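You operate a simulated robot arm through the tools that you are given. There is no shell and no other tool. Be economical: measure what you need, move in short steps, check, and stop when the job is done.

You run a simulated two-armed robot. Do the job below in one go: nothing can be reset, and whatever is moved stays where it is left.

JOB
Unpack the air set: slacken the filter knob, preset the spare regulator to 6 bar.
Fine: air filter from the spares tray on to the filter mat, spare regulator on to the regulator mat; then hold each still with one hand; filter knob to LOOSE, setting knob on its mark. Set down upright: air filter, spare regulator.

It is judged by the outcome, as a careful person would: the job done as asked, and still so three seconds after it is handed in. It fails if anything else is knocked over, pushed out of place, dropped, spilled or broken.

ROBOT AND FRAMES
Two 7-joint arms with two-finger parallel grippers on one trunk, on a base that drives. Base frame: it is fixed to the floor where the robot stands at the start and does not move with it; the origin is under the middle of the robot, x ahead of it, y to its left, z up; the surface under the hand at the start is at about z = 80. Readings come in cm, degrees, newtons and seconds.
The left shoulder is at the start at [3, 11.9, 97.8], the right one opposite. With the tool pointing down near the work surface each hand reaches from about 28 to 68 cm from the robot's upright axis, wherever it stands, measured 20 degrees to its own side. Places, roughly: filter knob [70, -10, 100]; filter mat [50, -30, 80]; regulator mat [50, 20, 80]. Payload 3.43 kg a hand.
Tool frame (each hand has its own): the origin (TCP) lies between the finger pads and is the grasp point; the fingertips stand 3 cm ahead of it; z points along the fingers, y is the line along which they close. Largest opening 9.4 cm; finger width 2.8, thickness 1; the body of the gripper, 5 by 9.6 cm, starts 5.5 cm behind the TCP.
Orientation is that of the tool frame in the base frame, as a unit quaternion [w, x, y, z]. With the fingers straight down and closing along the base's y, the tool's x points along the base's -x, its y along +y and its z along -z.

CONTROLS
- The arms move only by the tool send_rows. It takes "left_deltas", "right_deltas" or both (then of equal length, played together; a hand with none holds still); each is a list of rows, each a list of 7 numbers: the gripper command, from -1 (shut) to 1 (fully open), values between in proportion, then the shift along the tool's x, y, z in cm, then the turn, a rotation vector about the tool's x, y, z in degrees. In form: [[claw, dx, dy, dz, wx, wy, wz], ...]. A call has 1 to 12 rows; each row shifts and turns the commanded pose from where the row before left it, along the tool's axes as they then stand. A row lasts 0.2 s, in which the tool goes at most 5 cm and 8.6 degrees; a call with a longer step from one row to the next is refused whole, and so is a gripper value outside its range. Where a pose cannot be reached the arm comes as near as it can. A force on the tool above 50 N (or 10 N above the force at the start of the call, whichever is more), or a blocked arm, ends the call early, and 0.2 s more pass. The fingers move at their own pace (about 7.2 cm/s each) and stop on an object; they squeeze with about 39 N. The grip force told is the motor's: it shows also when the fingers shut on nothing. Time passes only in rows, and 0.2 s behind the last, so rows that do not move let the fingers close. The reply holds the time, the measured pose of the TCP, the force on the tool along the base axes, the opening and the grip force, in the units named above and with some noise, with the torque about the TCP (base axes, N m) and any sound that the robot's microphone picked up.
- Cameras (640 x 400 px; columns grow to the right, rows downward): "scene" is now at [4.62, -0.85, 168.41]; the picture's right is [-0.09, -1.00, 0.00], its down [-0.76, 0.07, -0.64] and it looks along [0.64, -0.06, -0.76] (base axes); focal length 258 px, centre (320, 200). "left" rides on the left gripper at [7.6, -1.4, -10.2] in its tool frame; the picture's right is [0.18, 0.98, 0.00], its down [-0.75, 0.14, -0.64] and it looks along [-0.63, 0.12, 0.77] (tool axes); focal length 243 px, centre (320, 200). "right" rides on the right gripper at [7.6, 1.4, -10.3] in its tool frame; the picture's right is [-0.18, 0.98, 0.00], its down [-0.75, -0.14, -0.64] and it looks along [-0.63, -0.12, 0.77] (tool axes); focal length 243 px, centre (320, 200). There is no depth. A picture from a camera that has moved, and an enlarged one, comes with that camera's place and axes in the base frame and with its lens.
- camera(camera): a new picture of that camera. It takes no simulated time.
- lift_body(by): slides the trunk up (or, below 0, down) by that many cm; the arms and the scene camera ride with it, the base frame stays. It gives what a move gives, with no picture.
- drive_base(legs): drives the robot by 1 to 6 legs, each [ahead, turn to the left] in cm and degrees, along the robot's own axes; the way and the turn of a leg run together, so that a leg with both is an arc; at most 150 cm and 180 degrees a leg. The arms and the cameras ride along, it lands a little off, and it stops where it bumps. It gives what a move gives.
- aim_head(pan, tilt): turns the head with the scene camera to pan (to the left, within 143 degrees either way) and tilt (down, from -29 to 69), counted from straight ahead of the robot. It gives what a move gives.
- enlarge(camera, box): a new picture of the part [left, top, right, bottom] of that camera's present view, enlarged. It takes no simulated time.
- finish_job(): hands the job in; it is judged then, once.

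Work in short steps. Places have to be worked out from the pictures, the camera data and where the tool is seen: move nearer, look again, correct. Check each grasp and each placing, and mend what went wrong. You have 120 turns and 100 pictures in all, those below and enlarged ones among them. Open the grippers and draw the arms clear of the work before you hand the job in, unless the task says otherwise; then end with one line.

The tools are called after "Emit:" by a JSON object that holds its "name" and its "arguments". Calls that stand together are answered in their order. send_rows: Moves the arms, as the interface text tells. Its arguments: {"type":"object","properties":{"left_deltas":{"type":"array"},"right_deltas":{"type":"array"}},"required":[]} The other tools are called the same way: lift_body (by) slides the trunk up or down; drive_base (legs) drives the base; aim_head (pan, tilt) turns the head that bears the scene camera; camera (camera) takes a picture; enlarge (camera, box) takes an enlarged picture of a part of a camera's view; finish_job () hands the job in.

At the start:

```text
time: 0.0
left_tool_pos: [49.45, 16.32, 128.8]
left_tcp_rot: [0.0, -0.001, 1.0, 0.0]
left_contact_force: [0.6, 0.2, -0.4]
left_ft_torque: [0.01, 0.0, 0.02]
left_gripper_width: 9.42
left_grasp_force: 0.1
right_tool_pos: [45.19, -20.34, 134.85]
right_tcp_rot: [0.0, 0.0, 1.0, 0.0]
right_contact_force: [0.2, -0.4, -0.3]
right_ft_torque: [0.01, -0.02, -0.04]
right_gripper_width: 9.38
right_grasp_force: 0.1
trunk travel left (down, up): [-24.4, 16.6]
robot x, y, heading: [-0.3, 0.17, 0.0]
head pan, tilt: [-5.3, 49.9]
```

scene: 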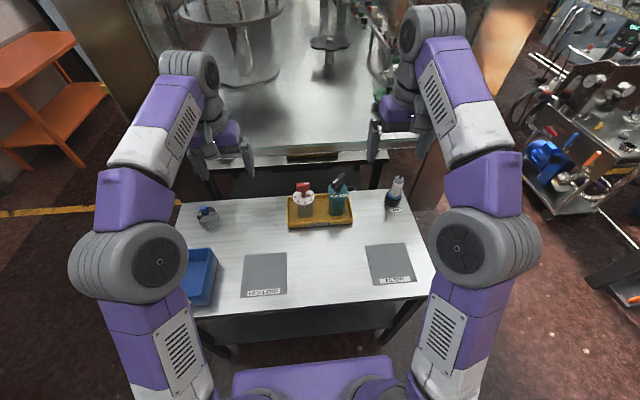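
right: 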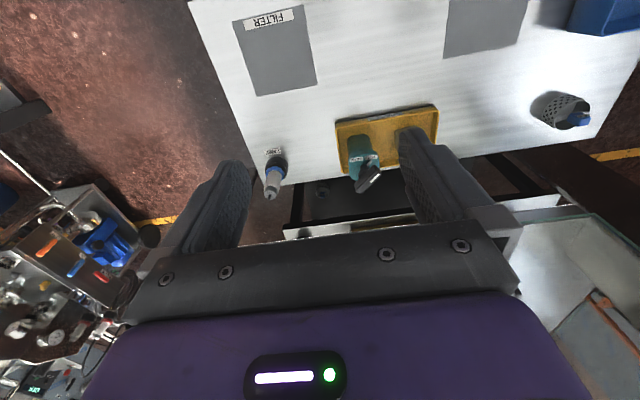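
left: 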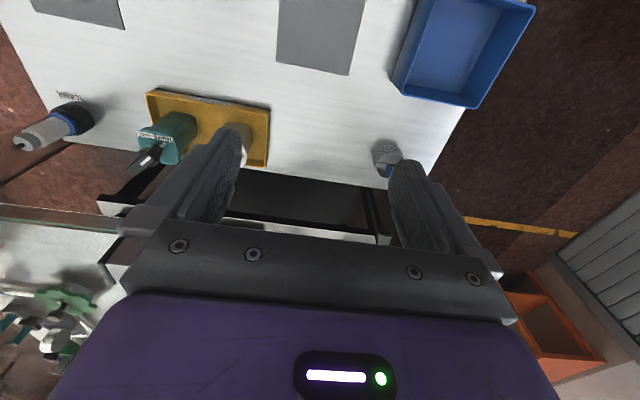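

The scene shows a tray at the back of the bench with two objects. I enlarge it to see the details.

Emit:
{"name": "enlarge", "arguments": {"camera": "scene", "box": [270, 160, 420, 250]}}

Emit:
{"name": "enlarge", "arguments": {"camera": "scene", "box": [170, 180, 450, 320]}}

Emit:
{"name": "enlarge", "arguments": {"camera": "left", "box": [100, 60, 300, 200]}}

```text
4.27 times, centred on (345, 205) of scene
camera zoom: at [4.62, -0.85, 168.41], right [-0.09, -1.0, 0.0], down [-0.76, 0.07, -0.64], along [0.64, -0.06, -0.76], focal length 1102 px, centre (213, 179)
```

zoom: 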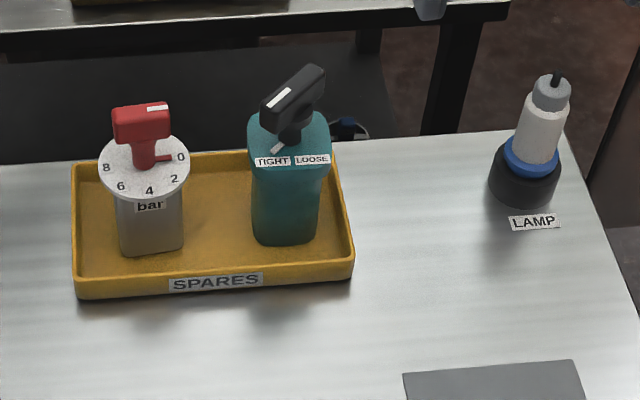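

```text
2.29 times, centred on (310, 250) of scene
camera zoom: at [4.62, -0.85, 168.41], right [-0.09, -1.0, 0.0], down [-0.76, 0.07, -0.64], along [0.64, -0.06, -0.76], focal length 590 px, centre (343, 86)
```

zoom: 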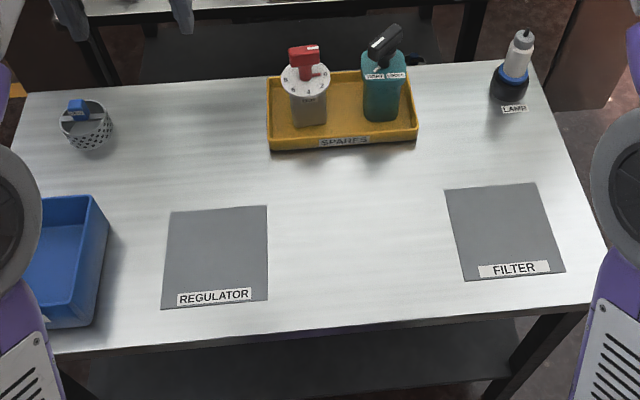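

```text
2.86 times, centred on (200, 130) of left
camera zoom: at [41.67, 14.85, 139.13], right [-0.18, 0.98, 0.0], down [0.75, 0.14, 0.64], along [0.63, 0.12, -0.77], focal length 693 px, centre (663, 400)
```

zoom: 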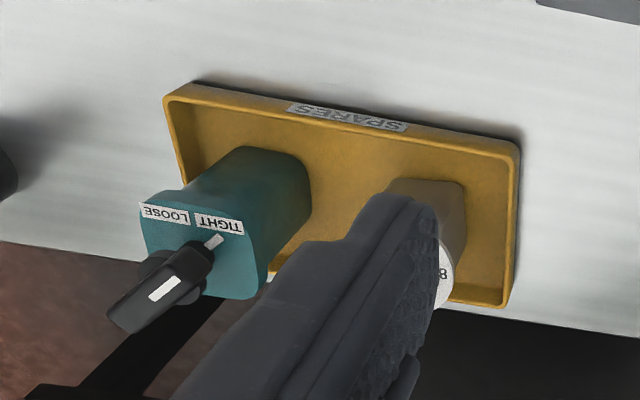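

The filter stands at about [72, -13] and the regulator at about [72, -1]. I look down in front of the base to see how far I can drive.

Emit:
{"name": "aim_head", "arguments": {"pan": 0, "tilt": 69}}

Emit:
{"name": "camera", "arguments": {"camera": "scene"}}

```text
time: 0.8
left_tool_pos: [49.44, 16.29, 128.72]
left_tcp_rot: [0.001, -0.001, 1.0, 0.0]
left_contact_force: [0.0, -0.5, 0.3]
left_ft_torque: [0.02, -0.02, -0.01]
left_gripper_width: 9.39
left_grasp_force: 0.1
right_tool_pos: [45.25, -20.46, 134.8]
right_tcp_rot: [0.0, 0.0, 1.0, 0.0]
right_contact_force: [0.3, 0.6, 0.8]
right_ft_torque: [-0.01, 0.03, 0.01]
right_gripper_width: 9.37
right_grasp_force: 0.0
trunk travel left (down, up): [-24.4, 16.6]
robot x, y, heading: [-0.07, 0.09, 0.0]
head pan, tilt: [0.0, 68.8]
```

```text
93 pictures are left
camera scene: at [2.53, -0.13, 166.2], right [0.0, -1.0, 0.0], down [-0.93, 0.0, -0.36], along [0.36, 0.0, -0.93], focal length 258 px, centre (320, 200)
```

scene: 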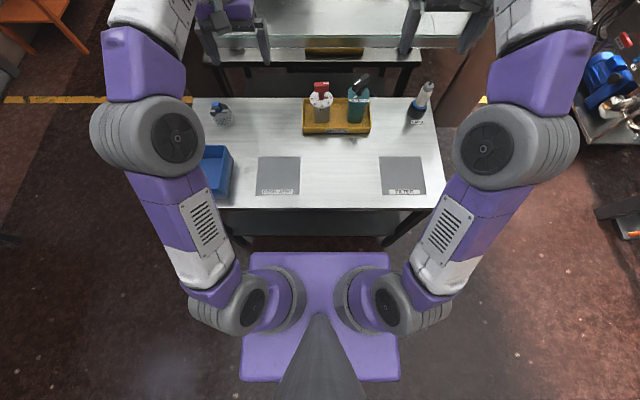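

The base front is clearly short of the bench, so I drive ahead 6 cm for reach and then look back at the tray.

Emit:
{"name": "drive_base", "arguments": {"legs": [[6, 0]]}}

Emit:
{"name": "aim_head", "arguments": {"pan": -5, "tilt": 50}}

Emit:
{"name": "enlarge", "arguments": {"camera": "scene", "box": [270, 160, 420, 250]}}

Emit:
{"name": "camera", "arguments": {"camera": "right"}}

```text
time: 1.8
left_tool_pos: [55.49, 16.25, 128.68]
left_tcp_rot: [-0.001, 0.0, 1.0, -0.001]
left_contact_force: [-0.2, -0.3, -0.1]
left_ft_torque: [-0.03, 0.06, -0.03]
left_gripper_width: 9.39
left_grasp_force: 0.0
right_tool_pos: [51.26, -20.35, 134.85]
right_tcp_rot: [-0.002, 0.0, 1.0, 0.0]
right_contact_force: [0.3, -0.1, 0.6]
right_ft_torque: [-0.01, 0.0, 0.02]
right_gripper_width: 9.4
right_grasp_force: 0.1
trunk travel left (down, up): [-24.4, 16.6]
robot x, y, heading: [6.13, 0.01, 0.0]
head pan, tilt: [0.0, 68.8]
```

```text
time: 2.6
left_tool_pos: [55.32, 16.32, 128.78]
left_tcp_rot: [0.0, 0.0, 1.0, 0.001]
left_contact_force: [0.8, -0.4, 0.6]
left_ft_torque: [0.01, 0.0, 0.01]
left_gripper_width: 9.39
left_grasp_force: 0.1
right_tool_pos: [51.01, -20.45, 135.01]
right_tcp_rot: [0.0, 0.001, 1.0, 0.0]
right_contact_force: [0.1, 0.3, 0.6]
right_ft_torque: [0.04, 0.01, 0.01]
right_gripper_width: 9.4
right_grasp_force: 0.0
trunk travel left (down, up): [-24.4, 16.6]
robot x, y, heading: [5.91, -0.2, -0.0]
head pan, tilt: [-5.0, 50.0]
```

```text
4.27 times, centred on (345, 205) of scene
camera zoom: at [10.49, -0.8, 168.39], right [-0.09, -1.0, 0.0], down [-0.76, 0.07, -0.64], along [0.64, -0.06, -0.77], focal length 1102 px, centre (213, 179)
```

zoom: 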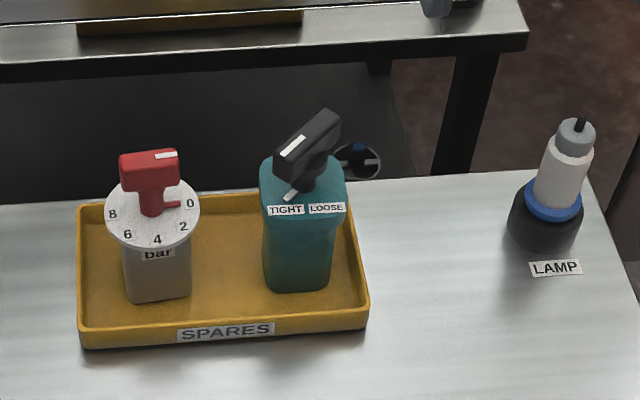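

```text
91 pictures are left
camera right: at [43.4, -18.91, 145.06], right [0.18, 0.98, 0.0], down [0.75, -0.14, 0.64], along [0.63, -0.12, -0.77], focal length 243 px, centre (320, 200)
```

right: 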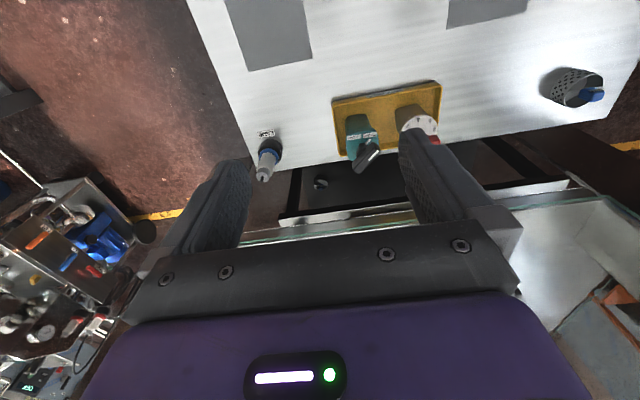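

Bodies are about 6.3 cm wide. The filter is at about [72.7, -14.3] and the regulator at about [72.3, -0.6]. I'll grip from the robot side with fingers pitched 60° forward of straight down, clear of the knobs, so I turn the right hand first while still up high.

Emit:
{"name": "send_rows", "arguments": {"right_deltas": [[1, 0, 0, 0, 0, -8.5, 0], [1, 0, 0, 0, 0, -8.5, 0], [1, 0, 0, 0, 0, -8.5, 0], [1, 0, 0, 0, 0, -8.5, 0], [1, 0, 0, 0, 0, -8.5, 0], [1, 0, 0, 0, 0, -8.5, 0], [1, 0, 0, 0, 0, -8.5, 0]]}}

Emit:
{"name": "send_rows", "arguments": {"right_deltas": [[1, 3, 0.8, 2.4, 0, 0, 0], [1, 3, 0.8, 2.4, 0, 0, 0], [1, 3, 0.8, 2.4, 0, 0, 0], [1, 3, 0.8, 2.4, 0, 0, 0], [1, 3, 0.8, 2.4, 0, 0, 0], [1, 3, 0.8, 2.4, 0, 0, 0], [1, 3, 0.8, 2.4, 0, 0, 0], [1, 3, 0.8, 2.4, 0, 0, 0], [1, 0, 0, 0, 0, 0, 0]]}}

Emit:
{"name": "camera", "arguments": {"camera": "right"}}

Emit:
{"name": "camera", "arguments": {"camera": "scene"}}

```text
time: 4.2
left_tool_pos: [55.34, 16.22, 128.81]
left_tcp_rot: [0.0, 0.001, 1.0, -0.001]
left_contact_force: [-1.2, -0.7, 0.4]
left_ft_torque: [0.04, -0.03, 0.01]
left_gripper_width: 9.38
left_grasp_force: 0.1
right_tool_pos: [51.05, -20.34, 134.89]
right_tcp_rot: [0.497, -0.001, 0.868, 0.001]
right_contact_force: [0.8, 0.1, -0.2]
right_ft_torque: [0.02, -0.01, -0.02]
right_gripper_width: 9.39
right_grasp_force: 0.1
trunk travel left (down, up): [-24.4, 16.6]
robot x, y, heading: [6.05, 0.13, 0.1]
head pan, tilt: [-5.0, 50.0]
```

```text
time: 6.2
left_tool_pos: [55.28, 16.31, 128.83]
left_tcp_rot: [0.0, 0.0, 1.0, 0.0]
left_contact_force: [-0.6, 0.0, 0.9]
left_ft_torque: [0.03, -0.01, 0.01]
left_gripper_width: 9.4
left_grasp_force: 0.0
right_tool_pos: [55.35, -13.9, 104.48]
right_tcp_rot: [0.497, 0.0, 0.868, 0.001]
right_contact_force: [0.7, 0.0, -0.8]
right_ft_torque: [0.0, 0.02, 0.02]
right_gripper_width: 9.38
right_grasp_force: 0.0
trunk travel left (down, up): [-24.4, 16.6]
robot x, y, heading: [6.2, -0.03, -0.0]
head pan, tilt: [-5.0, 50.0]
```

```text
90 pictures are left
camera right: at [42.53, -12.48, 103.03], right [0.09, 0.98, 0.16], down [-0.17, -0.14, 0.97], along [0.98, -0.12, 0.16], focal length 243 px, centre (320, 200)
```

right: 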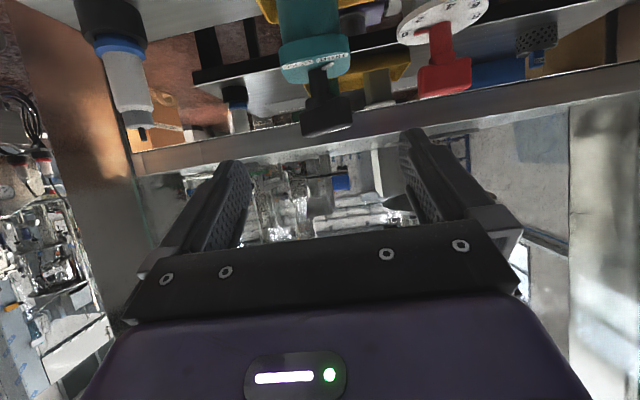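

```text
89 pictures are left
camera scene: at [10.44, -0.78, 168.4], right [-0.09, -1.0, 0.0], down [-0.76, 0.07, -0.64], along [0.64, -0.06, -0.77], focal length 258 px, centre (320, 200)
```

scene: 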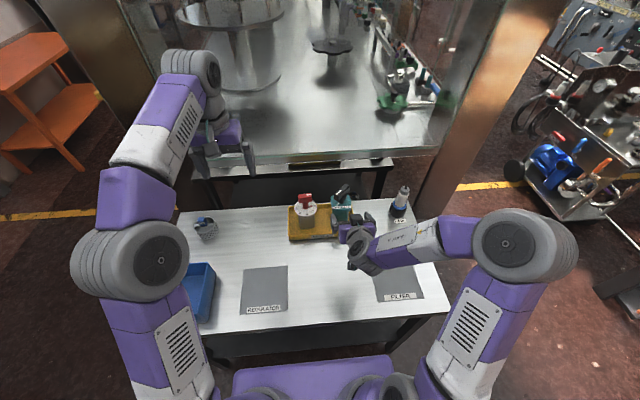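

Filter axis is at about y=-14.1. I go down to the approach point ahead of the tray.

Emit:
{"name": "send_rows", "arguments": {"right_deltas": [[1, 2.5, -0.05, 2.4, 0, 0, 0], [1, 2.5, -0.05, 2.4, 0, 0, 0], [1, 2.5, -0.05, 2.4, 0, 0, 0], [1, 2.5, -0.05, 2.4, 0, 0, 0], [1, 0, 0, 0, 0, 0, 0]]}}

Emit:
{"name": "camera", "arguments": {"camera": "right"}}

Emit:
{"name": "enlarge", "arguments": {"camera": "scene", "box": [270, 160, 420, 250]}}

```text
time: 7.4
left_tool_pos: [55.28, 16.29, 128.77]
left_tcp_rot: [0.0, 0.0, 1.0, 0.001]
left_contact_force: [0.1, -0.3, 0.6]
left_ft_torque: [0.0, 0.0, 0.01]
left_gripper_width: 9.4
left_grasp_force: 0.0
right_tool_pos: [58.12, -14.21, 93.25]
right_tcp_rot: [0.496, 0.0, 0.868, 0.001]
right_contact_force: [0.1, -0.4, -0.1]
right_ft_torque: [0.02, -0.05, -0.04]
right_gripper_width: 9.43
right_grasp_force: 0.0
right hand out of reach, approached as far as the arm can: row 4
trunk travel left (down, up): [-24.4, 16.6]
robot x, y, heading: [5.88, -0.28, -0.3]
head pan, tilt: [-5.0, 50.0]
```

```text
88 pictures are left
camera right: at [45.4, -12.71, 91.8], right [0.09, 0.98, 0.16], down [-0.17, -0.14, 0.98], along [0.98, -0.12, 0.15], focal length 243 px, centre (320, 200)
```

right: 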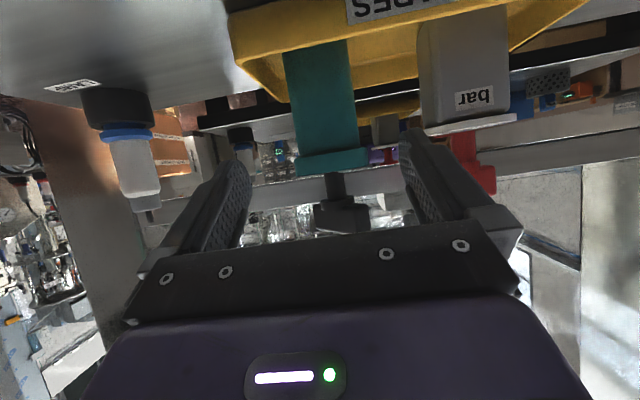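

```text
4.27 times, centred on (345, 205) of scene
camera zoom: at [10.57, -0.8, 168.39], right [-0.09, -1.0, 0.0], down [-0.76, 0.07, -0.64], along [0.64, -0.06, -0.77], focal length 1102 px, centre (213, 179)
```

zoom: 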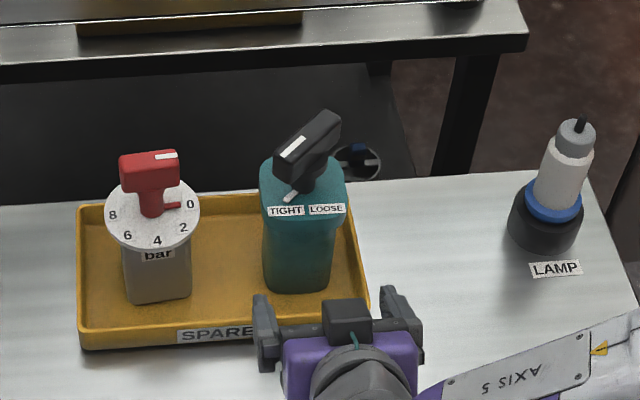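

The arm hit a limit on going lower, but the alignment is right. I lower the trunk 5 cm, which carries the hand down to about z=88.

Emit:
{"name": "lift_body", "arguments": {"by": -5}}

Emit:
{"name": "send_rows", "arguments": {"right_deltas": [[1, -1, 0, 1.73, 0, 0, 0], [1, -1, 0, 1.73, 0, 0, 0], [1, -1, 0, 1.73, 0, 0, 0], [1, 0, 0, 0, 0, 0, 0]]}}

Emit:
{"name": "enlarge", "arguments": {"camera": "scene", "box": [270, 160, 420, 250]}}

```text
time: 8.3
left_tool_pos: [55.33, 16.24, 123.69]
left_tcp_rot: [0.0, 0.001, 1.0, 0.001]
left_contact_force: [0.6, -0.3, -0.2]
left_ft_torque: [-0.02, 0.01, -0.02]
left_gripper_width: 9.4
left_grasp_force: 0.0
right_tool_pos: [58.13, -14.16, 88.22]
right_tcp_rot: [0.496, 0.0, 0.868, 0.0]
right_contact_force: [-0.1, -0.8, 0.1]
right_ft_torque: [-0.02, -0.03, 0.0]
right_gripper_width: 9.39
right_grasp_force: 0.1
trunk travel left (down, up): [-19.4, 21.6]
robot x, y, heading: [5.95, 0.09, 0.1]
head pan, tilt: [-5.0, 50.0]
```

```text
time: 9.3
left_tool_pos: [55.34, 16.22, 123.78]
left_tcp_rot: [0.001, 0.001, 1.0, 0.0]
left_contact_force: [-0.3, -0.7, 0.3]
left_ft_torque: [-0.02, 0.02, -0.01]
left_gripper_width: 9.37
left_grasp_force: 0.0
right_tool_pos: [64.03, -14.23, 88.26]
right_tcp_rot: [0.497, 0.001, 0.868, -0.001]
right_contact_force: [-0.4, 0.0, -0.1]
right_ft_torque: [0.0, 0.0, 0.01]
right_gripper_width: 9.36
right_grasp_force: 0.0
trunk travel left (down, up): [-19.4, 21.6]
robot x, y, heading: [5.88, 0.23, 0.1]
head pan, tilt: [-5.0, 50.0]
```

```text
4.27 times, centred on (345, 205) of scene
camera zoom: at [10.52, -0.8, 163.39], right [-0.09, -1.0, 0.0], down [-0.76, 0.07, -0.64], along [0.64, -0.06, -0.77], focal length 1102 px, centre (213, 179)
```

zoom: 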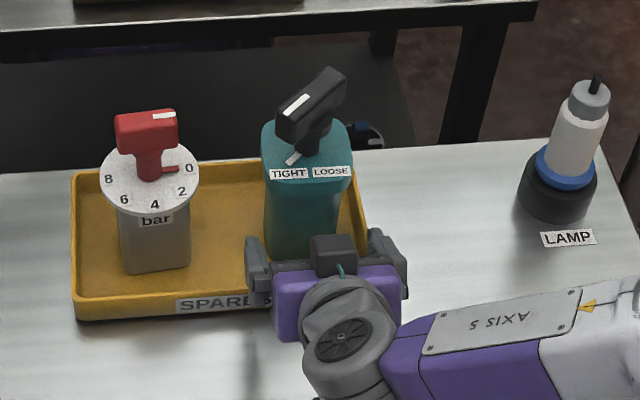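

The fingers straddle the body with clearance on both sides. I go forward 6.8 cm and close.

Emit:
{"name": "send_rows", "arguments": {"right_deltas": [[1, -0.85, 0, 1.47, 0, 0, 0], [1, -0.85, 0, 1.47, 0, 0, 0], [1, -0.85, 0, 1.47, 0, 0, 0], [1, -0.85, 0, 1.47, 0, 0, 0], [1, 0, 0, 0, 0, 0, 0]]}}

Emit:
{"name": "camera", "arguments": {"camera": "right"}}

Emit:
{"name": "enlarge", "arguments": {"camera": "scene", "box": [270, 160, 420, 250]}}

```text
time: 10.5
left_tool_pos: [55.37, 16.23, 123.79]
left_tcp_rot: [0.0, 0.0, 1.0, 0.0]
left_contact_force: [-0.3, 0.3, 0.5]
left_ft_torque: [0.01, -0.01, -0.03]
left_gripper_width: 9.39
left_grasp_force: 0.1
right_tool_pos: [70.79, -14.09, 88.18]
right_tcp_rot: [0.497, 0.0, 0.868, 0.0]
right_contact_force: [-0.5, 0.6, -0.1]
right_ft_torque: [0.0, -0.05, 0.02]
right_gripper_width: 9.39
right_grasp_force: 0.1
trunk travel left (down, up): [-19.4, 21.6]
robot x, y, heading: [6.0, -0.12, -0.0]
head pan, tilt: [-5.0, 50.0]
```

```text
85 pictures are left
camera right: at [58.15, -12.74, 86.73], right [0.09, 0.98, 0.16], down [-0.17, -0.14, 0.98], along [0.98, -0.12, 0.15], focal length 243 px, centre (320, 200)
```

right: 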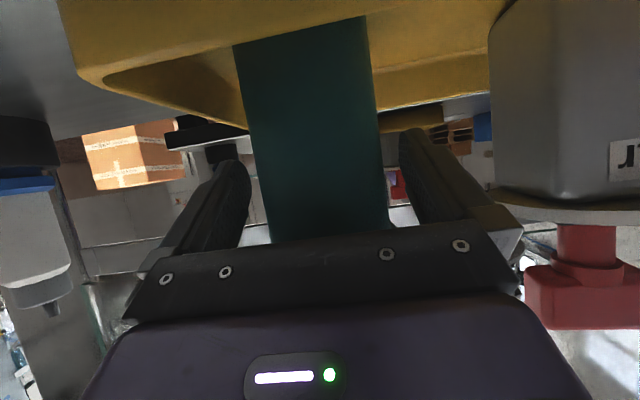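

```text
4.27 times, centred on (345, 205) of scene
camera zoom: at [10.52, -0.81, 163.39], right [-0.09, -1.0, 0.0], down [-0.76, 0.07, -0.64], along [0.64, -0.06, -0.77], focal length 1102 px, centre (213, 179)
```

zoom: 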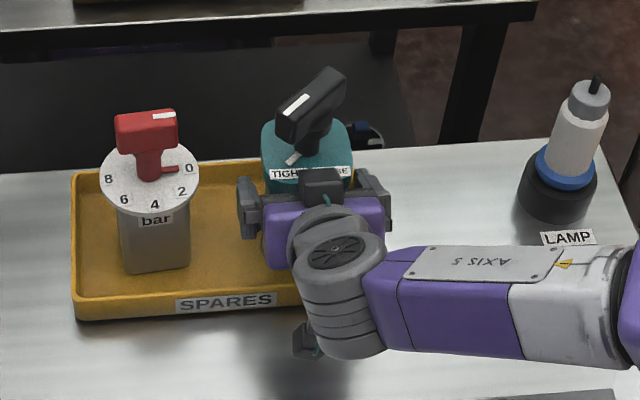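

The body is between the pads and the palm is clear. I close.

Emit:
{"name": "send_rows", "arguments": {"right_deltas": [[0.3, 0, 0, 0, 0, 0, 0], [-1, 0, 0, 0, 0, 0, 0], [-1, 0, 0, 0, 0, 0, 0], [-1, 0, 0, 0, 0, 0, 0], [-1, 0, 0, 0, 0, 0, 0]]}}

```text
time: 11.7
left_tool_pos: [55.39, 16.22, 123.98]
left_tcp_rot: [0.0, 0.0, 1.0, 0.0]
left_contact_force: [-0.7, 0.1, -0.6]
left_ft_torque: [0.03, 0.02, -0.02]
left_gripper_width: 9.4
left_grasp_force: 0.1
right_tool_pos: [70.85, -14.08, 88.19]
right_tcp_rot: [0.496, -0.001, 0.868, 0.001]
right_contact_force: [0.0, 2.0, 0.3]
right_ft_torque: [-0.02, 0.05, 0.04]
right_gripper_width: 6.8
right_grasp_force: 38.9
trunk travel left (down, up): [-19.4, 21.6]
robot x, y, heading: [5.94, -0.07, 0.0]
head pan, tilt: [-5.0, 50.0]
```

Gripped at 6.8 cm. I lift with the trunk.

Emit:
{"name": "lift_body", "arguments": {"by": 7}}

Emit:
{"name": "camera", "arguments": {"camera": "scene"}}

```text
time: 12.8
left_tool_pos: [55.36, 16.24, 130.76]
left_tcp_rot: [-0.001, 0.002, 1.0, 0.001]
left_contact_force: [-0.3, 0.5, 0.5]
left_ft_torque: [0.02, 0.01, 0.0]
left_gripper_width: 9.4
left_grasp_force: 0.1
right_tool_pos: [70.89, -14.26, 95.06]
right_tcp_rot: [0.495, 0.001, 0.869, 0.0]
right_contact_force: [-0.8, 0.4, -5.9]
right_ft_torque: [-0.02, 0.09, -0.01]
right_gripper_width: 6.8
right_grasp_force: 39.1
trunk travel left (down, up): [-26.4, 14.6]
robot x, y, heading: [6.16, -0.13, -0.0]
head pan, tilt: [-5.0, 50.0]
```

```text
83 pictures are left
camera scene: at [10.65, -0.82, 170.37], right [-0.09, -1.0, 0.0], down [-0.76, 0.07, -0.64], along [0.64, -0.06, -0.77], focal length 258 px, centre (320, 200)
```

scene: 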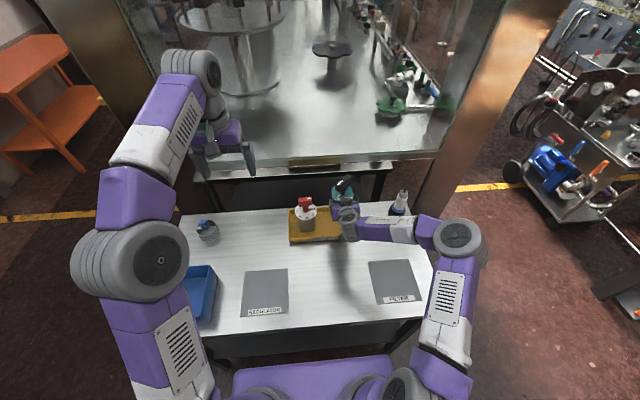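

The filter hangs firmly (5.9 N). I drive back 8.5 cm, then lower the trunk while raising the arm so the arm can fold closer.

Emit:
{"name": "drive_base", "arguments": {"legs": [[-8.5, 0]]}}

Emit:
{"name": "send_rows", "arguments": {"right_deltas": [[-1, -1.73, 0, -1, 0, 0, 0], [-1, -1.73, 0, -1, 0, 0, 0], [-1, -1.73, 0, -1, 0, 0, 0], [-1, -1.73, 0, -1, 0, 0, 0], [-1, -1.73, 0, -1, 0, 0, 0], [-1, 0, 0, 0, 0, 0, 0]]}}

Emit:
{"name": "lift_body", "arguments": {"by": -10}}

Emit:
{"name": "send_rows", "arguments": {"right_deltas": [[-1, 0.75, 1, -1.3, 0, 0, 0], [-1, 0.75, 1, -1.3, 0, 0, 0], [-1, 0.75, 1, -1.3, 0, 0, 0], [-1, 0.75, 1, -1.3, 0, 0, 0], [-1, 0.75, 1, -1.3, 0, 0, 0], [-1, 0.75, 1, -1.3, 0, 0, 0], [-1, 0, 0, 0, 0, 0, 0]]}}

```text
time: 13.9
left_tool_pos: [46.93, 16.37, 130.87]
left_tcp_rot: [0.0, 0.0, 1.0, 0.001]
left_contact_force: [-0.3, 0.0, 0.4]
left_ft_torque: [0.02, 0.0, 0.0]
left_gripper_width: 9.41
left_grasp_force: 0.1
right_tool_pos: [62.41, -14.14, 95.17]
right_tcp_rot: [0.496, 0.0, 0.868, 0.0]
right_contact_force: [-0.5, 0.2, -6.6]
right_ft_torque: [-0.02, 0.08, -0.01]
right_gripper_width: 6.82
right_grasp_force: 39.4
trunk travel left (down, up): [-26.4, 14.6]
robot x, y, heading: [-2.45, -0.35, 0.1]
head pan, tilt: [-5.0, 50.0]
```

```text
time: 15.3
left_tool_pos: [46.99, 16.23, 130.67]
left_tcp_rot: [0.0, 0.0, 1.0, 0.0]
left_contact_force: [0.4, -0.7, -0.1]
left_ft_torque: [0.02, -0.01, -0.04]
left_gripper_width: 9.42
left_grasp_force: 0.0
right_tool_pos: [62.62, -14.17, 105.2]
right_tcp_rot: [0.495, 0.0, 0.869, 0.0]
right_contact_force: [-0.1, 0.3, -5.9]
right_ft_torque: [0.02, 0.09, -0.02]
right_gripper_width: 6.81
right_grasp_force: 38.5
trunk travel left (down, up): [-26.4, 14.6]
robot x, y, heading: [-2.55, -0.23, -0.1]
head pan, tilt: [-5.0, 50.0]
```

```text
time: 16.6
left_tool_pos: [47.06, 16.22, 120.72]
left_tcp_rot: [0.0, 0.0, 1.0, 0.0]
left_contact_force: [0.9, 0.0, 0.3]
left_ft_torque: [0.02, -0.01, 0.03]
left_gripper_width: 9.4
left_grasp_force: 0.0
right_tool_pos: [62.59, -14.29, 95.12]
right_tcp_rot: [0.497, -0.001, 0.868, 0.001]
right_contact_force: [-1.0, -0.2, -5.7]
right_ft_torque: [0.0, 0.03, -0.01]
right_gripper_width: 6.81
right_grasp_force: 38.9
trunk travel left (down, up): [-16.4, 24.6]
robot x, y, heading: [-2.29, -0.18, 0.2]
head pan, tilt: [-5.0, 50.0]
```

```text
time: 18.2
left_tool_pos: [47.02, 16.13, 120.75]
left_tcp_rot: [0.0, -0.001, 1.0, 0.0]
left_contact_force: [-0.2, 0.5, -0.8]
left_ft_torque: [-0.01, 0.01, -0.01]
left_gripper_width: 9.39
left_grasp_force: 0.0
right_tool_pos: [53.57, -8.39, 95.24]
right_tcp_rot: [0.496, 0.0, 0.869, 0.0]
right_contact_force: [0.4, -0.5, -5.9]
right_ft_torque: [-0.03, 0.06, -0.03]
right_gripper_width: 6.82
right_grasp_force: 38.6
trunk travel left (down, up): [-16.4, 24.6]
robot x, y, heading: [-2.34, 0.18, 0.1]
head pan, tilt: [-5.0, 50.0]
```

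That went well. I now turn right 24° so the filter comes over its mat.

Emit:
{"name": "drive_base", "arguments": {"legs": [[0, -24]]}}

Emit:
{"name": "camera", "arguments": {"camera": "scene"}}

```text
time: 19.9
left_tool_pos: [49.34, -5.14, 120.78]
left_tcp_rot: [0.0, 0.207, 0.978, 0.0]
left_contact_force: [0.5, -0.7, -1.1]
left_ft_torque: [0.01, 0.03, 0.0]
left_gripper_width: 9.41
left_grasp_force: 0.0
right_tool_pos: [45.51, -30.21, 95.2]
right_tcp_rot: [0.485, 0.18, 0.85, -0.102]
right_contact_force: [-1.1, -0.6, -5.3]
right_ft_torque: [0.02, 0.06, 0.04]
right_gripper_width: 6.82
right_grasp_force: 39.2
trunk travel left (down, up): [-16.4, 24.6]
robot x, y, heading: [-2.4, -0.14, -23.8]
head pan, tilt: [-5.0, 50.0]
```

```text
82 pictures are left
camera scene: at [1.49, -2.72, 160.39], right [-0.48, -0.88, 0.0], down [-0.67, 0.37, -0.64], along [0.56, -0.31, -0.77], focal length 258 px, centre (320, 200)
```

scene: 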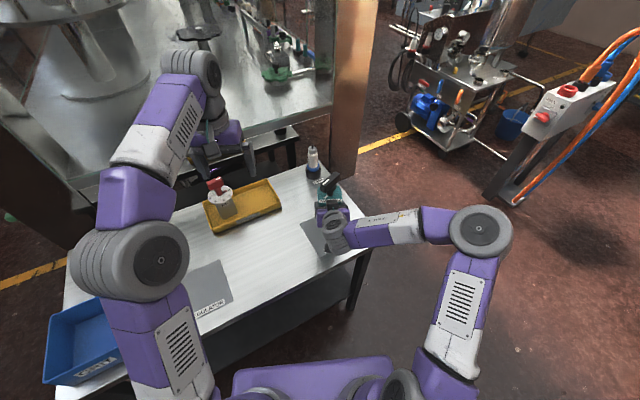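

The filter is over the mat. I lower 6 cm with the trunk and then feel for contact.

Emit:
{"name": "lift_body", "arguments": {"by": -6.3}}

Emit:
{"name": "send_rows", "arguments": {"right_deltas": [[-1, 0.26, 0, 0.15, 0, 0, 0], [-1, 0.26, 0, 0.15, 0, 0, 0], [-1, 0, 0, 0, 0, 0, 0]]}}

Emit:
{"name": "enlarge", "arguments": {"camera": "scene", "box": [270, 120, 430, 220]}}

```text
time: 20.9
left_tool_pos: [49.33, -5.04, 114.47]
left_tcp_rot: [0.001, 0.206, 0.979, 0.0]
left_contact_force: [0.3, 0.0, 0.0]
left_ft_torque: [0.0, 0.0, -0.01]
left_gripper_width: 9.37
left_grasp_force: 0.1
right_tool_pos: [45.47, -30.25, 88.98]
right_tcp_rot: [0.485, 0.179, 0.85, -0.102]
right_contact_force: [-0.1, 0.8, -5.9]
right_ft_torque: [0.02, 0.07, 0.02]
right_gripper_width: 6.82
right_grasp_force: 39.5
trunk travel left (down, up): [-10.1, 30.9]
robot x, y, heading: [-2.38, -0.06, -23.7]
head pan, tilt: [-5.0, 50.0]
```

```text
time: 21.7
left_tool_pos: [49.27, -4.91, 114.46]
left_tcp_rot: [0.0, 0.206, 0.979, -0.001]
left_contact_force: [1.3, 0.3, -0.5]
left_ft_torque: [-0.03, -0.01, 0.01]
left_gripper_width: 9.41
left_grasp_force: 0.1
right_tool_pos: [45.45, -30.14, 88.43]
right_tcp_rot: [0.484, 0.179, 0.85, -0.101]
right_contact_force: [0.9, 0.7, -6.4]
right_ft_torque: [0.08, 0.08, 0.02]
right_gripper_width: 6.82
right_grasp_force: 39.2
trunk travel left (down, up): [-10.1, 30.9]
robot x, y, heading: [-2.57, 0.12, -23.7]
head pan, tilt: [-5.0, 50.0]
```

```text
4.00 times, centred on (350, 170) of scene
camera zoom: at [1.51, -2.66, 154.09], right [-0.48, -0.88, 0.0], down [-0.67, 0.37, -0.64], along [0.56, -0.31, -0.77], focal length 1033 px, centre (200, 320)
```

zoom: 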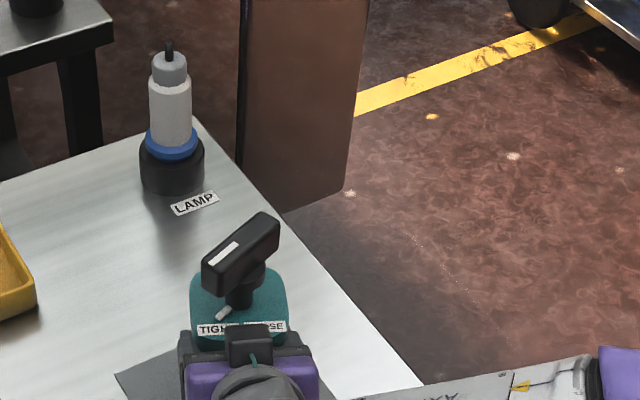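

Not yet in contact; I lower in 0.3 cm steps watching the force.

Emit:
{"name": "send_rows", "arguments": {"right_deltas": [[-1, 0.26, 0, 0.15, 0, 0, 0], [-1, 0.17, 0, 0.1, 0, 0, 0], [-1, 0, 0, 0, 0, 0, 0]]}}

```text
time: 22.5
left_tool_pos: [49.34, -4.95, 114.44]
left_tcp_rot: [0.0, 0.206, 0.979, -0.001]
left_contact_force: [0.5, -0.6, -0.6]
left_ft_torque: [-0.03, -0.01, 0.0]
left_gripper_width: 9.41
left_grasp_force: 0.1
right_tool_pos: [45.43, -30.13, 87.91]
right_tcp_rot: [0.486, 0.179, 0.849, -0.103]
right_contact_force: [0.4, -0.6, 0.3]
right_ft_torque: [-0.17, 0.09, -0.01]
right_gripper_width: 6.79
right_grasp_force: 39.0
trunk travel left (down, up): [-10.1, 30.9]
robot x, y, heading: [-2.06, 0.11, -23.9]
head pan, tilt: [-5.0, 50.0]
```

The filter now rests on the mat, carrying its own weight, and I keep the right hand on it. The knob axis is about [46.3, -30.7], the handle top is about z=100 and the handle lies at about 103°. I bring the left hand above it, turned and partly open.

Emit:
{"name": "send_rows", "arguments": {"left_deltas": [[0.1, -1.25, -4.13, 0, 0, 0, 0], [0.1, -1.25, -4.13, 0, 0, 0, 0], [0.1, -1.25, -4.13, 0, 0, 0, 0], [0.1, -1.25, -4.13, 0, 0, 0, 0], [0.1, -1.25, -4.13, 0, 0, 0, 0], [0.1, -1.25, -4.13, 0, 0, 0, 0], [0.1, 0, 0, 0, 0, 0, 0]]}}

Emit:
{"name": "send_rows", "arguments": {"left_deltas": [[0.1, 0, 0, 0, 0, 0, 7.6], [0.1, 0, 0, 0, 0, 0, 7.6], [0.1, 0, 0, 0, 0, 0, 7.6], [0.1, 0, 0, 0, 0, 0, 7.6], [0.1, 0, 0, 0, 0, 0, 7.6], [0.1, 0, 0, 0, 0, 0, 7.6], [0.1, 0, 0, 0, 0, 0, 7.4], [0.1, 0, 0, 0, 0, 0, 0]]}}

Emit:
{"name": "camera", "arguments": {"camera": "left"}}

Emit:
{"name": "camera", "arguments": {"camera": "scene"}}

```text
time: 24.1
left_tool_pos: [47.21, -16.85, 113.77]
left_tcp_rot: [0.0, 0.206, 0.978, 0.0]
left_contact_force: [0.2, 0.0, 0.4]
left_ft_torque: [0.01, 0.0, -0.01]
left_gripper_width: 5.16
left_grasp_force: 0.0
left hand out of reach, approached as far as the arm can: row 3, 4, 5, 6
right_tool_pos: [45.4, -30.09, 87.96]
right_tcp_rot: [0.485, 0.18, 0.85, -0.103]
right_contact_force: [2.8, -0.4, 4.6]
right_ft_torque: [-0.31, -0.03, 0.06]
right_gripper_width: 6.8
right_grasp_force: 38.8
trunk travel left (down, up): [-10.1, 30.9]
robot x, y, heading: [-2.45, 0.19, -23.7]
head pan, tilt: [-5.0, 50.0]
```

```text
time: 25.9
left_tool_pos: [47.2, -16.93, 113.89]
left_tcp_rot: [0.0, 0.622, 0.783, 0.0]
left_contact_force: [-0.4, 0.1, -0.1]
left_ft_torque: [-0.01, -0.01, 0.0]
left_gripper_width: 5.15
left_grasp_force: 0.1
right_tool_pos: [45.41, -30.09, 87.94]
right_tcp_rot: [0.486, 0.179, 0.849, -0.102]
right_contact_force: [4.2, -0.2, 9.6]
right_ft_torque: [-0.16, 0.0, 0.06]
right_gripper_width: 6.79
right_grasp_force: 39.2
trunk travel left (down, up): [-10.1, 30.9]
robot x, y, heading: [-2.45, 0.36, -23.6]
head pan, tilt: [-5.0, 50.0]
```

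```text
80 pictures are left
camera left: at [43.91, -9.87, 124.11], right [0.92, 0.4, 0.0], down [0.31, -0.7, 0.64], along [0.26, -0.59, -0.77], focal length 243 px, centre (320, 200)
```

left: 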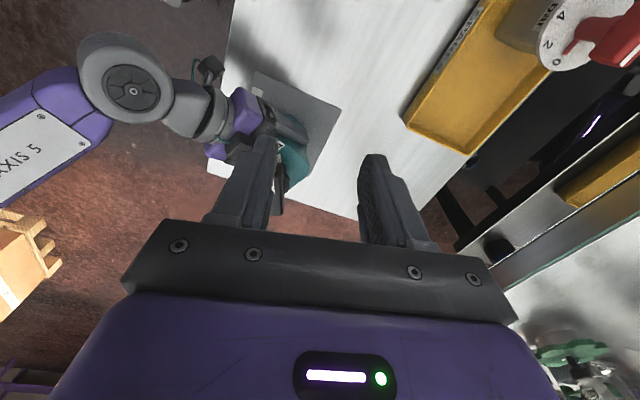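

```text
79 pictures are left
camera scene: at [1.44, -2.58, 154.09], right [-0.48, -0.88, 0.0], down [-0.67, 0.37, -0.64], along [0.56, -0.31, -0.77], focal length 258 px, centre (320, 200)
```

scene: 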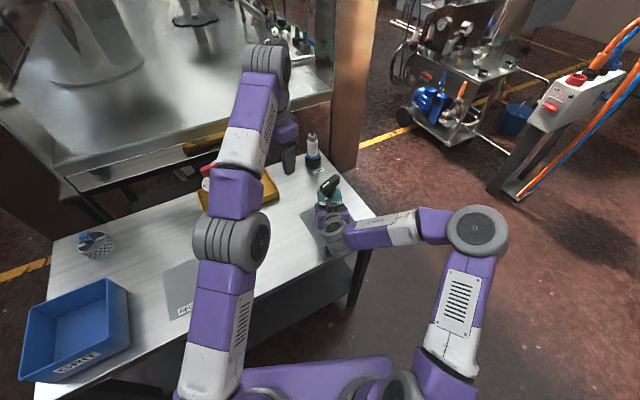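

The left arm stalls at that height because its shoulder is low. I lower it to z≈104.5, where it reaches further, then move across in small steps.

Emit:
{"name": "send_rows", "arguments": {"left_deltas": [[0.1, 0, 0, 2.3, 0, 0, 0], [0.1, 0, 0, 2.3, 0, 0, 0], [0.1, 0, 0, 2.4, 0, 0, 0], [0.1, 0, 0, 2.4, 0, 0, 0], [0.1, -2.2, -0.67, 0, 0, 0, 0], [0.1, -2.2, -0.67, 0, 0, 0, 0], [0.1, -2.2, -0.67, 0, 0, 0, 0], [0.1, -2.2, -0.67, 0, 0, 0, 0], [0.1, 0, 0, 0, 0, 0, 0]]}}

```text
time: 27.9
left_tool_pos: [46.4, -25.99, 104.19]
left_tcp_rot: [0.0, 0.621, 0.784, 0.0]
left_contact_force: [-0.3, -0.3, 0.5]
left_ft_torque: [0.0, -0.01, -0.02]
left_gripper_width: 5.16
left_grasp_force: 0.1
right_tool_pos: [45.47, -30.14, 87.93]
right_tcp_rot: [0.486, 0.179, 0.849, -0.102]
right_contact_force: [1.0, 0.9, 10.2]
right_ft_torque: [-0.12, -0.05, -0.18]
right_gripper_width: 6.82
right_grasp_force: 39.4
trunk travel left (down, up): [-10.1, 30.9]
robot x, y, heading: [-2.59, 0.18, -23.8]
head pan, tilt: [-5.0, 50.0]
```

Reachable at this height. I look before finishing the approach.

Emit:
{"name": "camera", "arguments": {"camera": "left"}}

Emit:
{"name": "enlarge", "arguments": {"camera": "scene", "box": [270, 120, 430, 220]}}

```text
78 pictures are left
camera left: at [43.15, -18.92, 114.6], right [0.92, 0.4, 0.0], down [0.31, -0.7, 0.64], along [0.26, -0.59, -0.77], focal length 243 px, centre (320, 200)
```

left: 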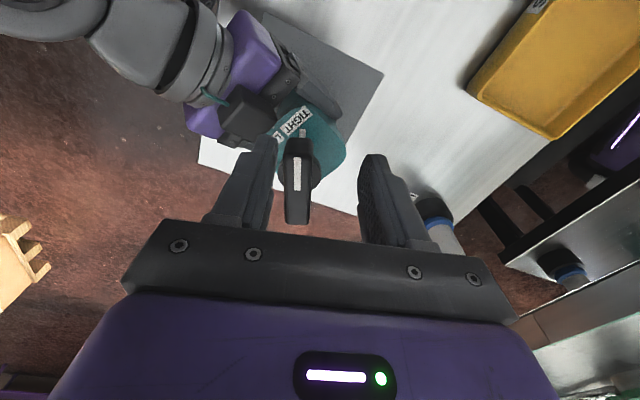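

```text
4.00 times, centred on (350, 170) of scene
camera zoom: at [1.39, -2.56, 154.1], right [-0.48, -0.88, 0.0], down [-0.67, 0.37, -0.64], along [0.56, -0.31, -0.77], focal length 1033 px, centre (200, 320)
```

zoom: 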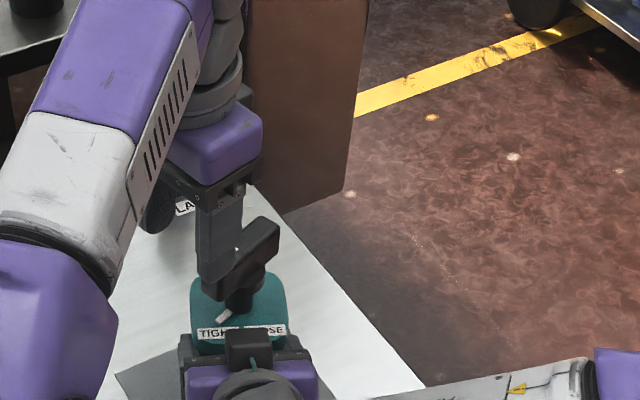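

Handle lies along the tool x axis, centred about [46.2, -30.3]. I move over it and down partway.

Emit:
{"name": "send_rows", "arguments": {"left_deltas": [[0.1, -2.1, -0.53, 0, 0, 0, 0], [0.1, -2.1, -0.53, 0, 0, 0, 0], [0.1, 0, 0, 1.5, 0, 0, 0], [0.1, 0, 0, 1.5, 0, 0, 0], [0.1, 0, 0, 0, 0, 0, 0]]}}

Emit:
{"name": "camera", "arguments": {"camera": "left"}}

Emit:
{"name": "enlarge", "arguments": {"camera": "scene", "box": [270, 120, 430, 220]}}

```text
time: 29.1
left_tool_pos: [45.29, -26.73, 101.31]
left_tcp_rot: [0.0, 0.621, 0.784, 0.0]
left_contact_force: [0.2, 0.4, 1.2]
left_ft_torque: [0.0, 0.04, 0.02]
left_gripper_width: 5.18
left_grasp_force: 0.0
left hand out of reach, approached as far as the arm can: row 1, 2
right_tool_pos: [45.35, -30.09, 87.76]
right_tcp_rot: [0.486, 0.179, 0.849, -0.102]
right_contact_force: [1.7, 0.6, 10.0]
right_ft_torque: [-0.08, 0.0, -0.04]
right_gripper_width: 6.79
right_grasp_force: 39.2
trunk travel left (down, up): [-10.1, 30.9]
robot x, y, heading: [-2.74, -0.1, -23.8]
head pan, tilt: [-5.0, 50.0]
```

```text
76 pictures are left
camera left: at [42.08, -19.75, 111.55], right [0.91, 0.4, 0.0], down [0.31, -0.7, 0.64], along [0.26, -0.59, -0.77], focal length 243 px, centre (320, 200)
```

left: 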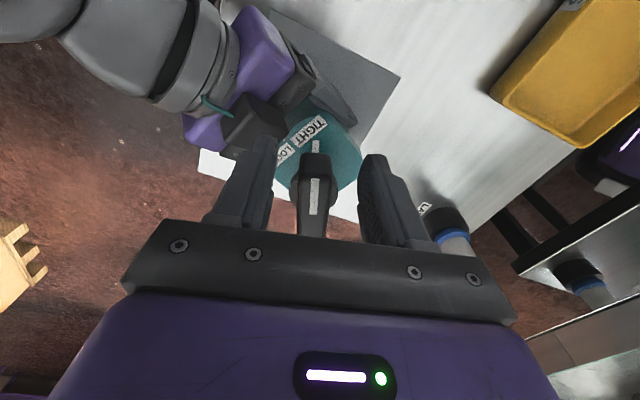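

```text
4.00 times, centred on (350, 170) of scene
camera zoom: at [1.38, -2.57, 154.1], right [-0.48, -0.88, 0.0], down [-0.67, 0.37, -0.64], along [0.56, -0.31, -0.77], focal length 1033 px, centre (200, 320)
```

zoom: 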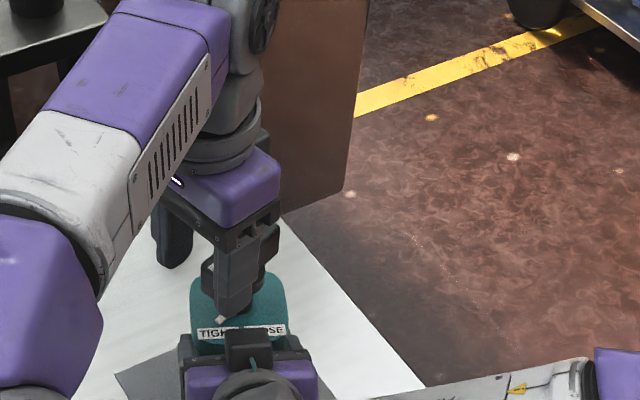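

The left arm can't cross far enough from here. I'll retract it, lift the filter again, and restand the robot squarely in front of the filter mat, where both hands reach. First I retract the left hand and lift.

Emit:
{"name": "send_rows", "arguments": {"left_deltas": [[0.1, 0, 0, -2.5, 0, 0, 0], [0.1, 0, 0, -2.5, 0, 0, 0], [0.1, 2, 0, -2.5, 0, 0, 0], [0.1, 4, 0, 0, 0, 0, 0], [0.1, 4, 0, 0, 0, 0, 0], [0.1, 4, 0, 0, 0, 0, 0], [0.1, 4, 0, 0, 0, 0, 0], [0.1, 0, 0, 0, 0, 0, 0]]}}

Emit:
{"name": "lift_body", "arguments": {"by": 7}}

Emit:
{"name": "send_rows", "arguments": {"right_deltas": [[-1, 0.67, 0.85, -1.16, 0, 0, 0], [-1, 0.67, 0.85, -1.16, 0, 0, 0], [-1, 0.67, 0.85, -1.16, 0, 0, 0], [-1, 0.67, 0.85, -1.16, 0, 0, 0], [-1, 0.67, 0.85, -1.16, 0, 0, 0], [-1, 0.67, 0.85, -1.16, 0, 0, 0], [-1, 0, 0, 0, 0, 0, 0]]}}

Emit:
{"name": "camera", "arguments": {"camera": "scene"}}

```text
time: 30.9
left_tool_pos: [40.72, -8.71, 108.3]
left_tcp_rot: [0.0, 0.621, 0.784, 0.001]
left_contact_force: [0.8, 0.3, -0.6]
left_ft_torque: [-0.02, 0.01, -0.02]
left_gripper_width: 5.12
left_grasp_force: 0.0
left hand out of reach, approached as far as the arm can: row 2
right_tool_pos: [45.33, -30.21, 87.92]
right_tcp_rot: [0.485, 0.179, 0.85, -0.102]
right_contact_force: [-1.1, -0.4, 8.0]
right_ft_torque: [0.06, 0.02, 0.15]
right_gripper_width: 6.81
right_grasp_force: 39.3
trunk travel left (down, up): [-10.1, 30.9]
robot x, y, heading: [-2.56, 0.26, -24.0]
head pan, tilt: [-5.0, 50.0]
```

```text
time: 31.9
left_tool_pos: [40.93, -8.85, 115.21]
left_tcp_rot: [0.0, 0.621, 0.783, 0.0]
left_contact_force: [-0.2, 0.3, -1.0]
left_ft_torque: [0.0, 0.0, -0.05]
left_gripper_width: 5.15
left_grasp_force: 0.0
right_tool_pos: [45.48, -30.22, 94.8]
right_tcp_rot: [0.485, 0.178, 0.85, -0.101]
right_contact_force: [0.4, 0.3, -6.4]
right_ft_torque: [0.03, -0.01, -0.02]
right_gripper_width: 6.77
right_grasp_force: 38.9
trunk travel left (down, up): [-17.1, 23.9]
robot x, y, heading: [-2.28, -0.22, -23.9]
head pan, tilt: [-5.0, 50.0]
```

```text
time: 33.5
left_tool_pos: [40.75, -8.7, 115.26]
left_tcp_rot: [0.0, 0.621, 0.784, -0.001]
left_contact_force: [-0.2, -1.2, 0.2]
left_ft_torque: [0.03, -0.01, 0.02]
left_gripper_width: 5.18
left_grasp_force: 0.1
right_tool_pos: [40.14, -22.43, 94.89]
right_tcp_rot: [0.485, 0.179, 0.85, -0.102]
right_contact_force: [0.7, 0.2, -5.7]
right_ft_torque: [0.02, 0.05, 0.0]
right_gripper_width: 6.81
right_grasp_force: 39.2
trunk travel left (down, up): [-17.1, 23.9]
robot x, y, heading: [-2.65, 0.0, -23.8]
head pan, tilt: [-5.0, 50.0]
```

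```text
74 pictures are left
camera scene: at [1.51, -2.68, 161.09], right [-0.48, -0.88, 0.0], down [-0.67, 0.37, -0.64], along [0.56, -0.31, -0.77], focal length 258 px, centre (320, 200)
```

scene: 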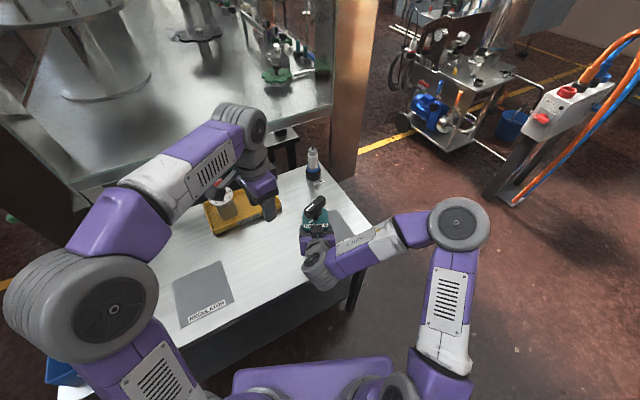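

The filter is held up and folded closer. I raise a bit more and drive: back, turn right, ahead, turn back to square, ending short of the bench.

Emit:
{"name": "lift_body", "arguments": {"by": 7}}

Emit:
{"name": "drive_base", "arguments": {"legs": [[-30, 0], [0, -36], [45.6, 0], [0, 60]]}}

Emit:
{"name": "camera", "arguments": {"camera": "scene"}}

```text
time: 34.6
left_tool_pos: [40.63, -8.67, 122.19]
left_tcp_rot: [0.0, 0.622, 0.783, 0.0]
left_contact_force: [-0.5, -0.2, 0.5]
left_ft_torque: [0.02, 0.02, 0.0]
left_gripper_width: 5.16
left_grasp_force: 0.1
right_tool_pos: [40.09, -22.35, 101.94]
right_tcp_rot: [0.485, 0.179, 0.85, -0.102]
right_contact_force: [0.0, 0.1, -5.4]
right_ft_torque: [0.06, 0.05, -0.03]
right_gripper_width: 6.8
right_grasp_force: 38.8
trunk travel left (down, up): [-24.1, 16.9]
robot x, y, heading: [-2.5, -0.01, -23.8]
head pan, tilt: [-5.0, 50.0]
```

```text
time: 43.4
left_tool_pos: [36.43, -18.1, 122.23]
left_tcp_rot: [0.001, 0.445, 0.896, 0.0]
left_contact_force: [-0.8, 0.4, 0.5]
left_ft_torque: [0.0, 0.02, -0.01]
left_gripper_width: 5.16
left_grasp_force: 0.1
right_tool_pos: [41.36, -30.67, 101.94]
right_tcp_rot: [0.496, -0.001, 0.869, 0.0]
right_contact_force: [0.1, -0.6, -5.7]
right_ft_torque: [-0.01, 0.1, -0.01]
right_gripper_width: 6.8
right_grasp_force: 39.4
trunk travel left (down, up): [-24.1, 16.9]
robot x, y, heading: [-6.67, -27.68, 0.3]
head pan, tilt: [-5.0, 50.0]
```

```text
73 pictures are left
camera scene: at [-2.01, -28.43, 168.09], right [-0.08, -1.0, 0.0], down [-0.76, 0.06, -0.64], along [0.64, -0.05, -0.77], focal length 258 px, centre (320, 200)
```

scene: 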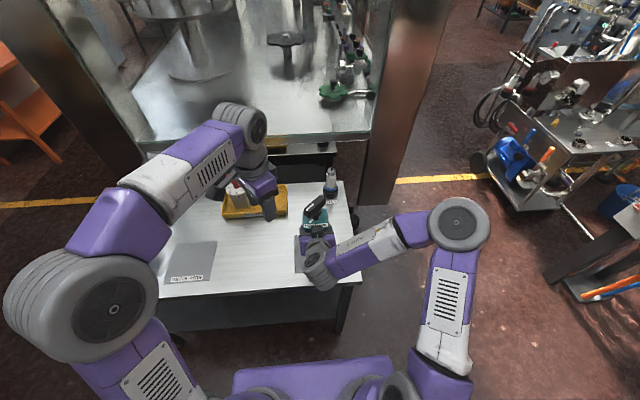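

I'm now square to the mat. I go forward 4 cm and lower the trunk in two stages.

Emit:
{"name": "drive_base", "arguments": {"legs": [[4.3, 0]]}}

Emit:
{"name": "lift_body", "arguments": {"by": -7}}

Emit:
{"name": "camera", "arguments": {"camera": "scene"}}

Emit:
{"name": "camera", "arguments": {"camera": "right"}}

```text
time: 44.3
left_tool_pos: [40.8, -18.07, 122.26]
left_tcp_rot: [-0.001, 0.445, 0.896, -0.001]
left_contact_force: [-0.3, -0.4, 0.0]
left_ft_torque: [-0.03, 0.07, 0.0]
left_gripper_width: 5.16
left_grasp_force: 0.0
right_tool_pos: [45.74, -30.65, 101.8]
right_tcp_rot: [0.495, -0.001, 0.869, 0.0]
right_contact_force: [0.7, 0.6, -6.0]
right_ft_torque: [-0.03, 0.09, -0.01]
right_gripper_width: 6.78
right_grasp_force: 39.2
trunk travel left (down, up): [-24.1, 16.9]
robot x, y, heading: [-2.13, -27.6, 0.2]
head pan, tilt: [-5.0, 50.0]
```

```text
time: 45.4
left_tool_pos: [40.74, -17.95, 115.38]
left_tcp_rot: [0.0, 0.445, 0.895, -0.001]
left_contact_force: [0.2, -0.2, -0.3]
left_ft_torque: [0.0, 0.02, 0.03]
left_gripper_width: 5.17
left_grasp_force: 0.1
right_tool_pos: [45.58, -30.64, 94.96]
right_tcp_rot: [0.496, -0.002, 0.868, 0.001]
right_contact_force: [0.5, 0.1, -5.5]
right_ft_torque: [-0.02, 0.08, 0.01]
right_gripper_width: 6.8
right_grasp_force: 39.4
trunk travel left (down, up): [-17.1, 23.9]
robot x, y, heading: [-2.49, -27.2, 0.2]
head pan, tilt: [-5.0, 50.0]
```

```text
72 pictures are left
camera scene: at [2.22, -28.44, 161.1], right [-0.08, -1.0, 0.0], down [-0.76, 0.06, -0.64], along [0.64, -0.05, -0.77], focal length 258 px, centre (320, 200)
```

scene: 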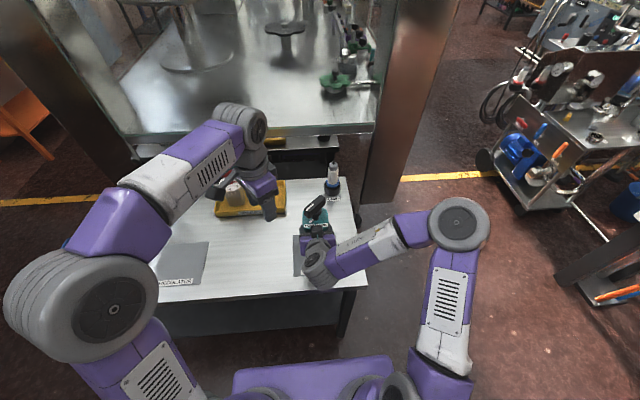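

```text
71 pictures are left
camera right: at [32.83, -29.26, 93.47], right [0.09, 0.98, 0.16], down [-0.17, -0.14, 0.98], along [0.98, -0.11, 0.15], focal length 243 px, centre (320, 200)
```

right: 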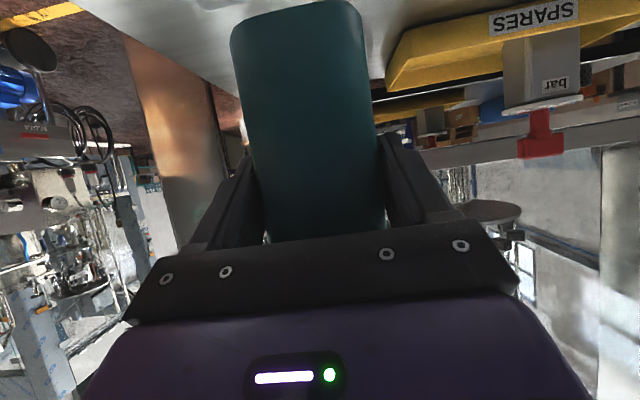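

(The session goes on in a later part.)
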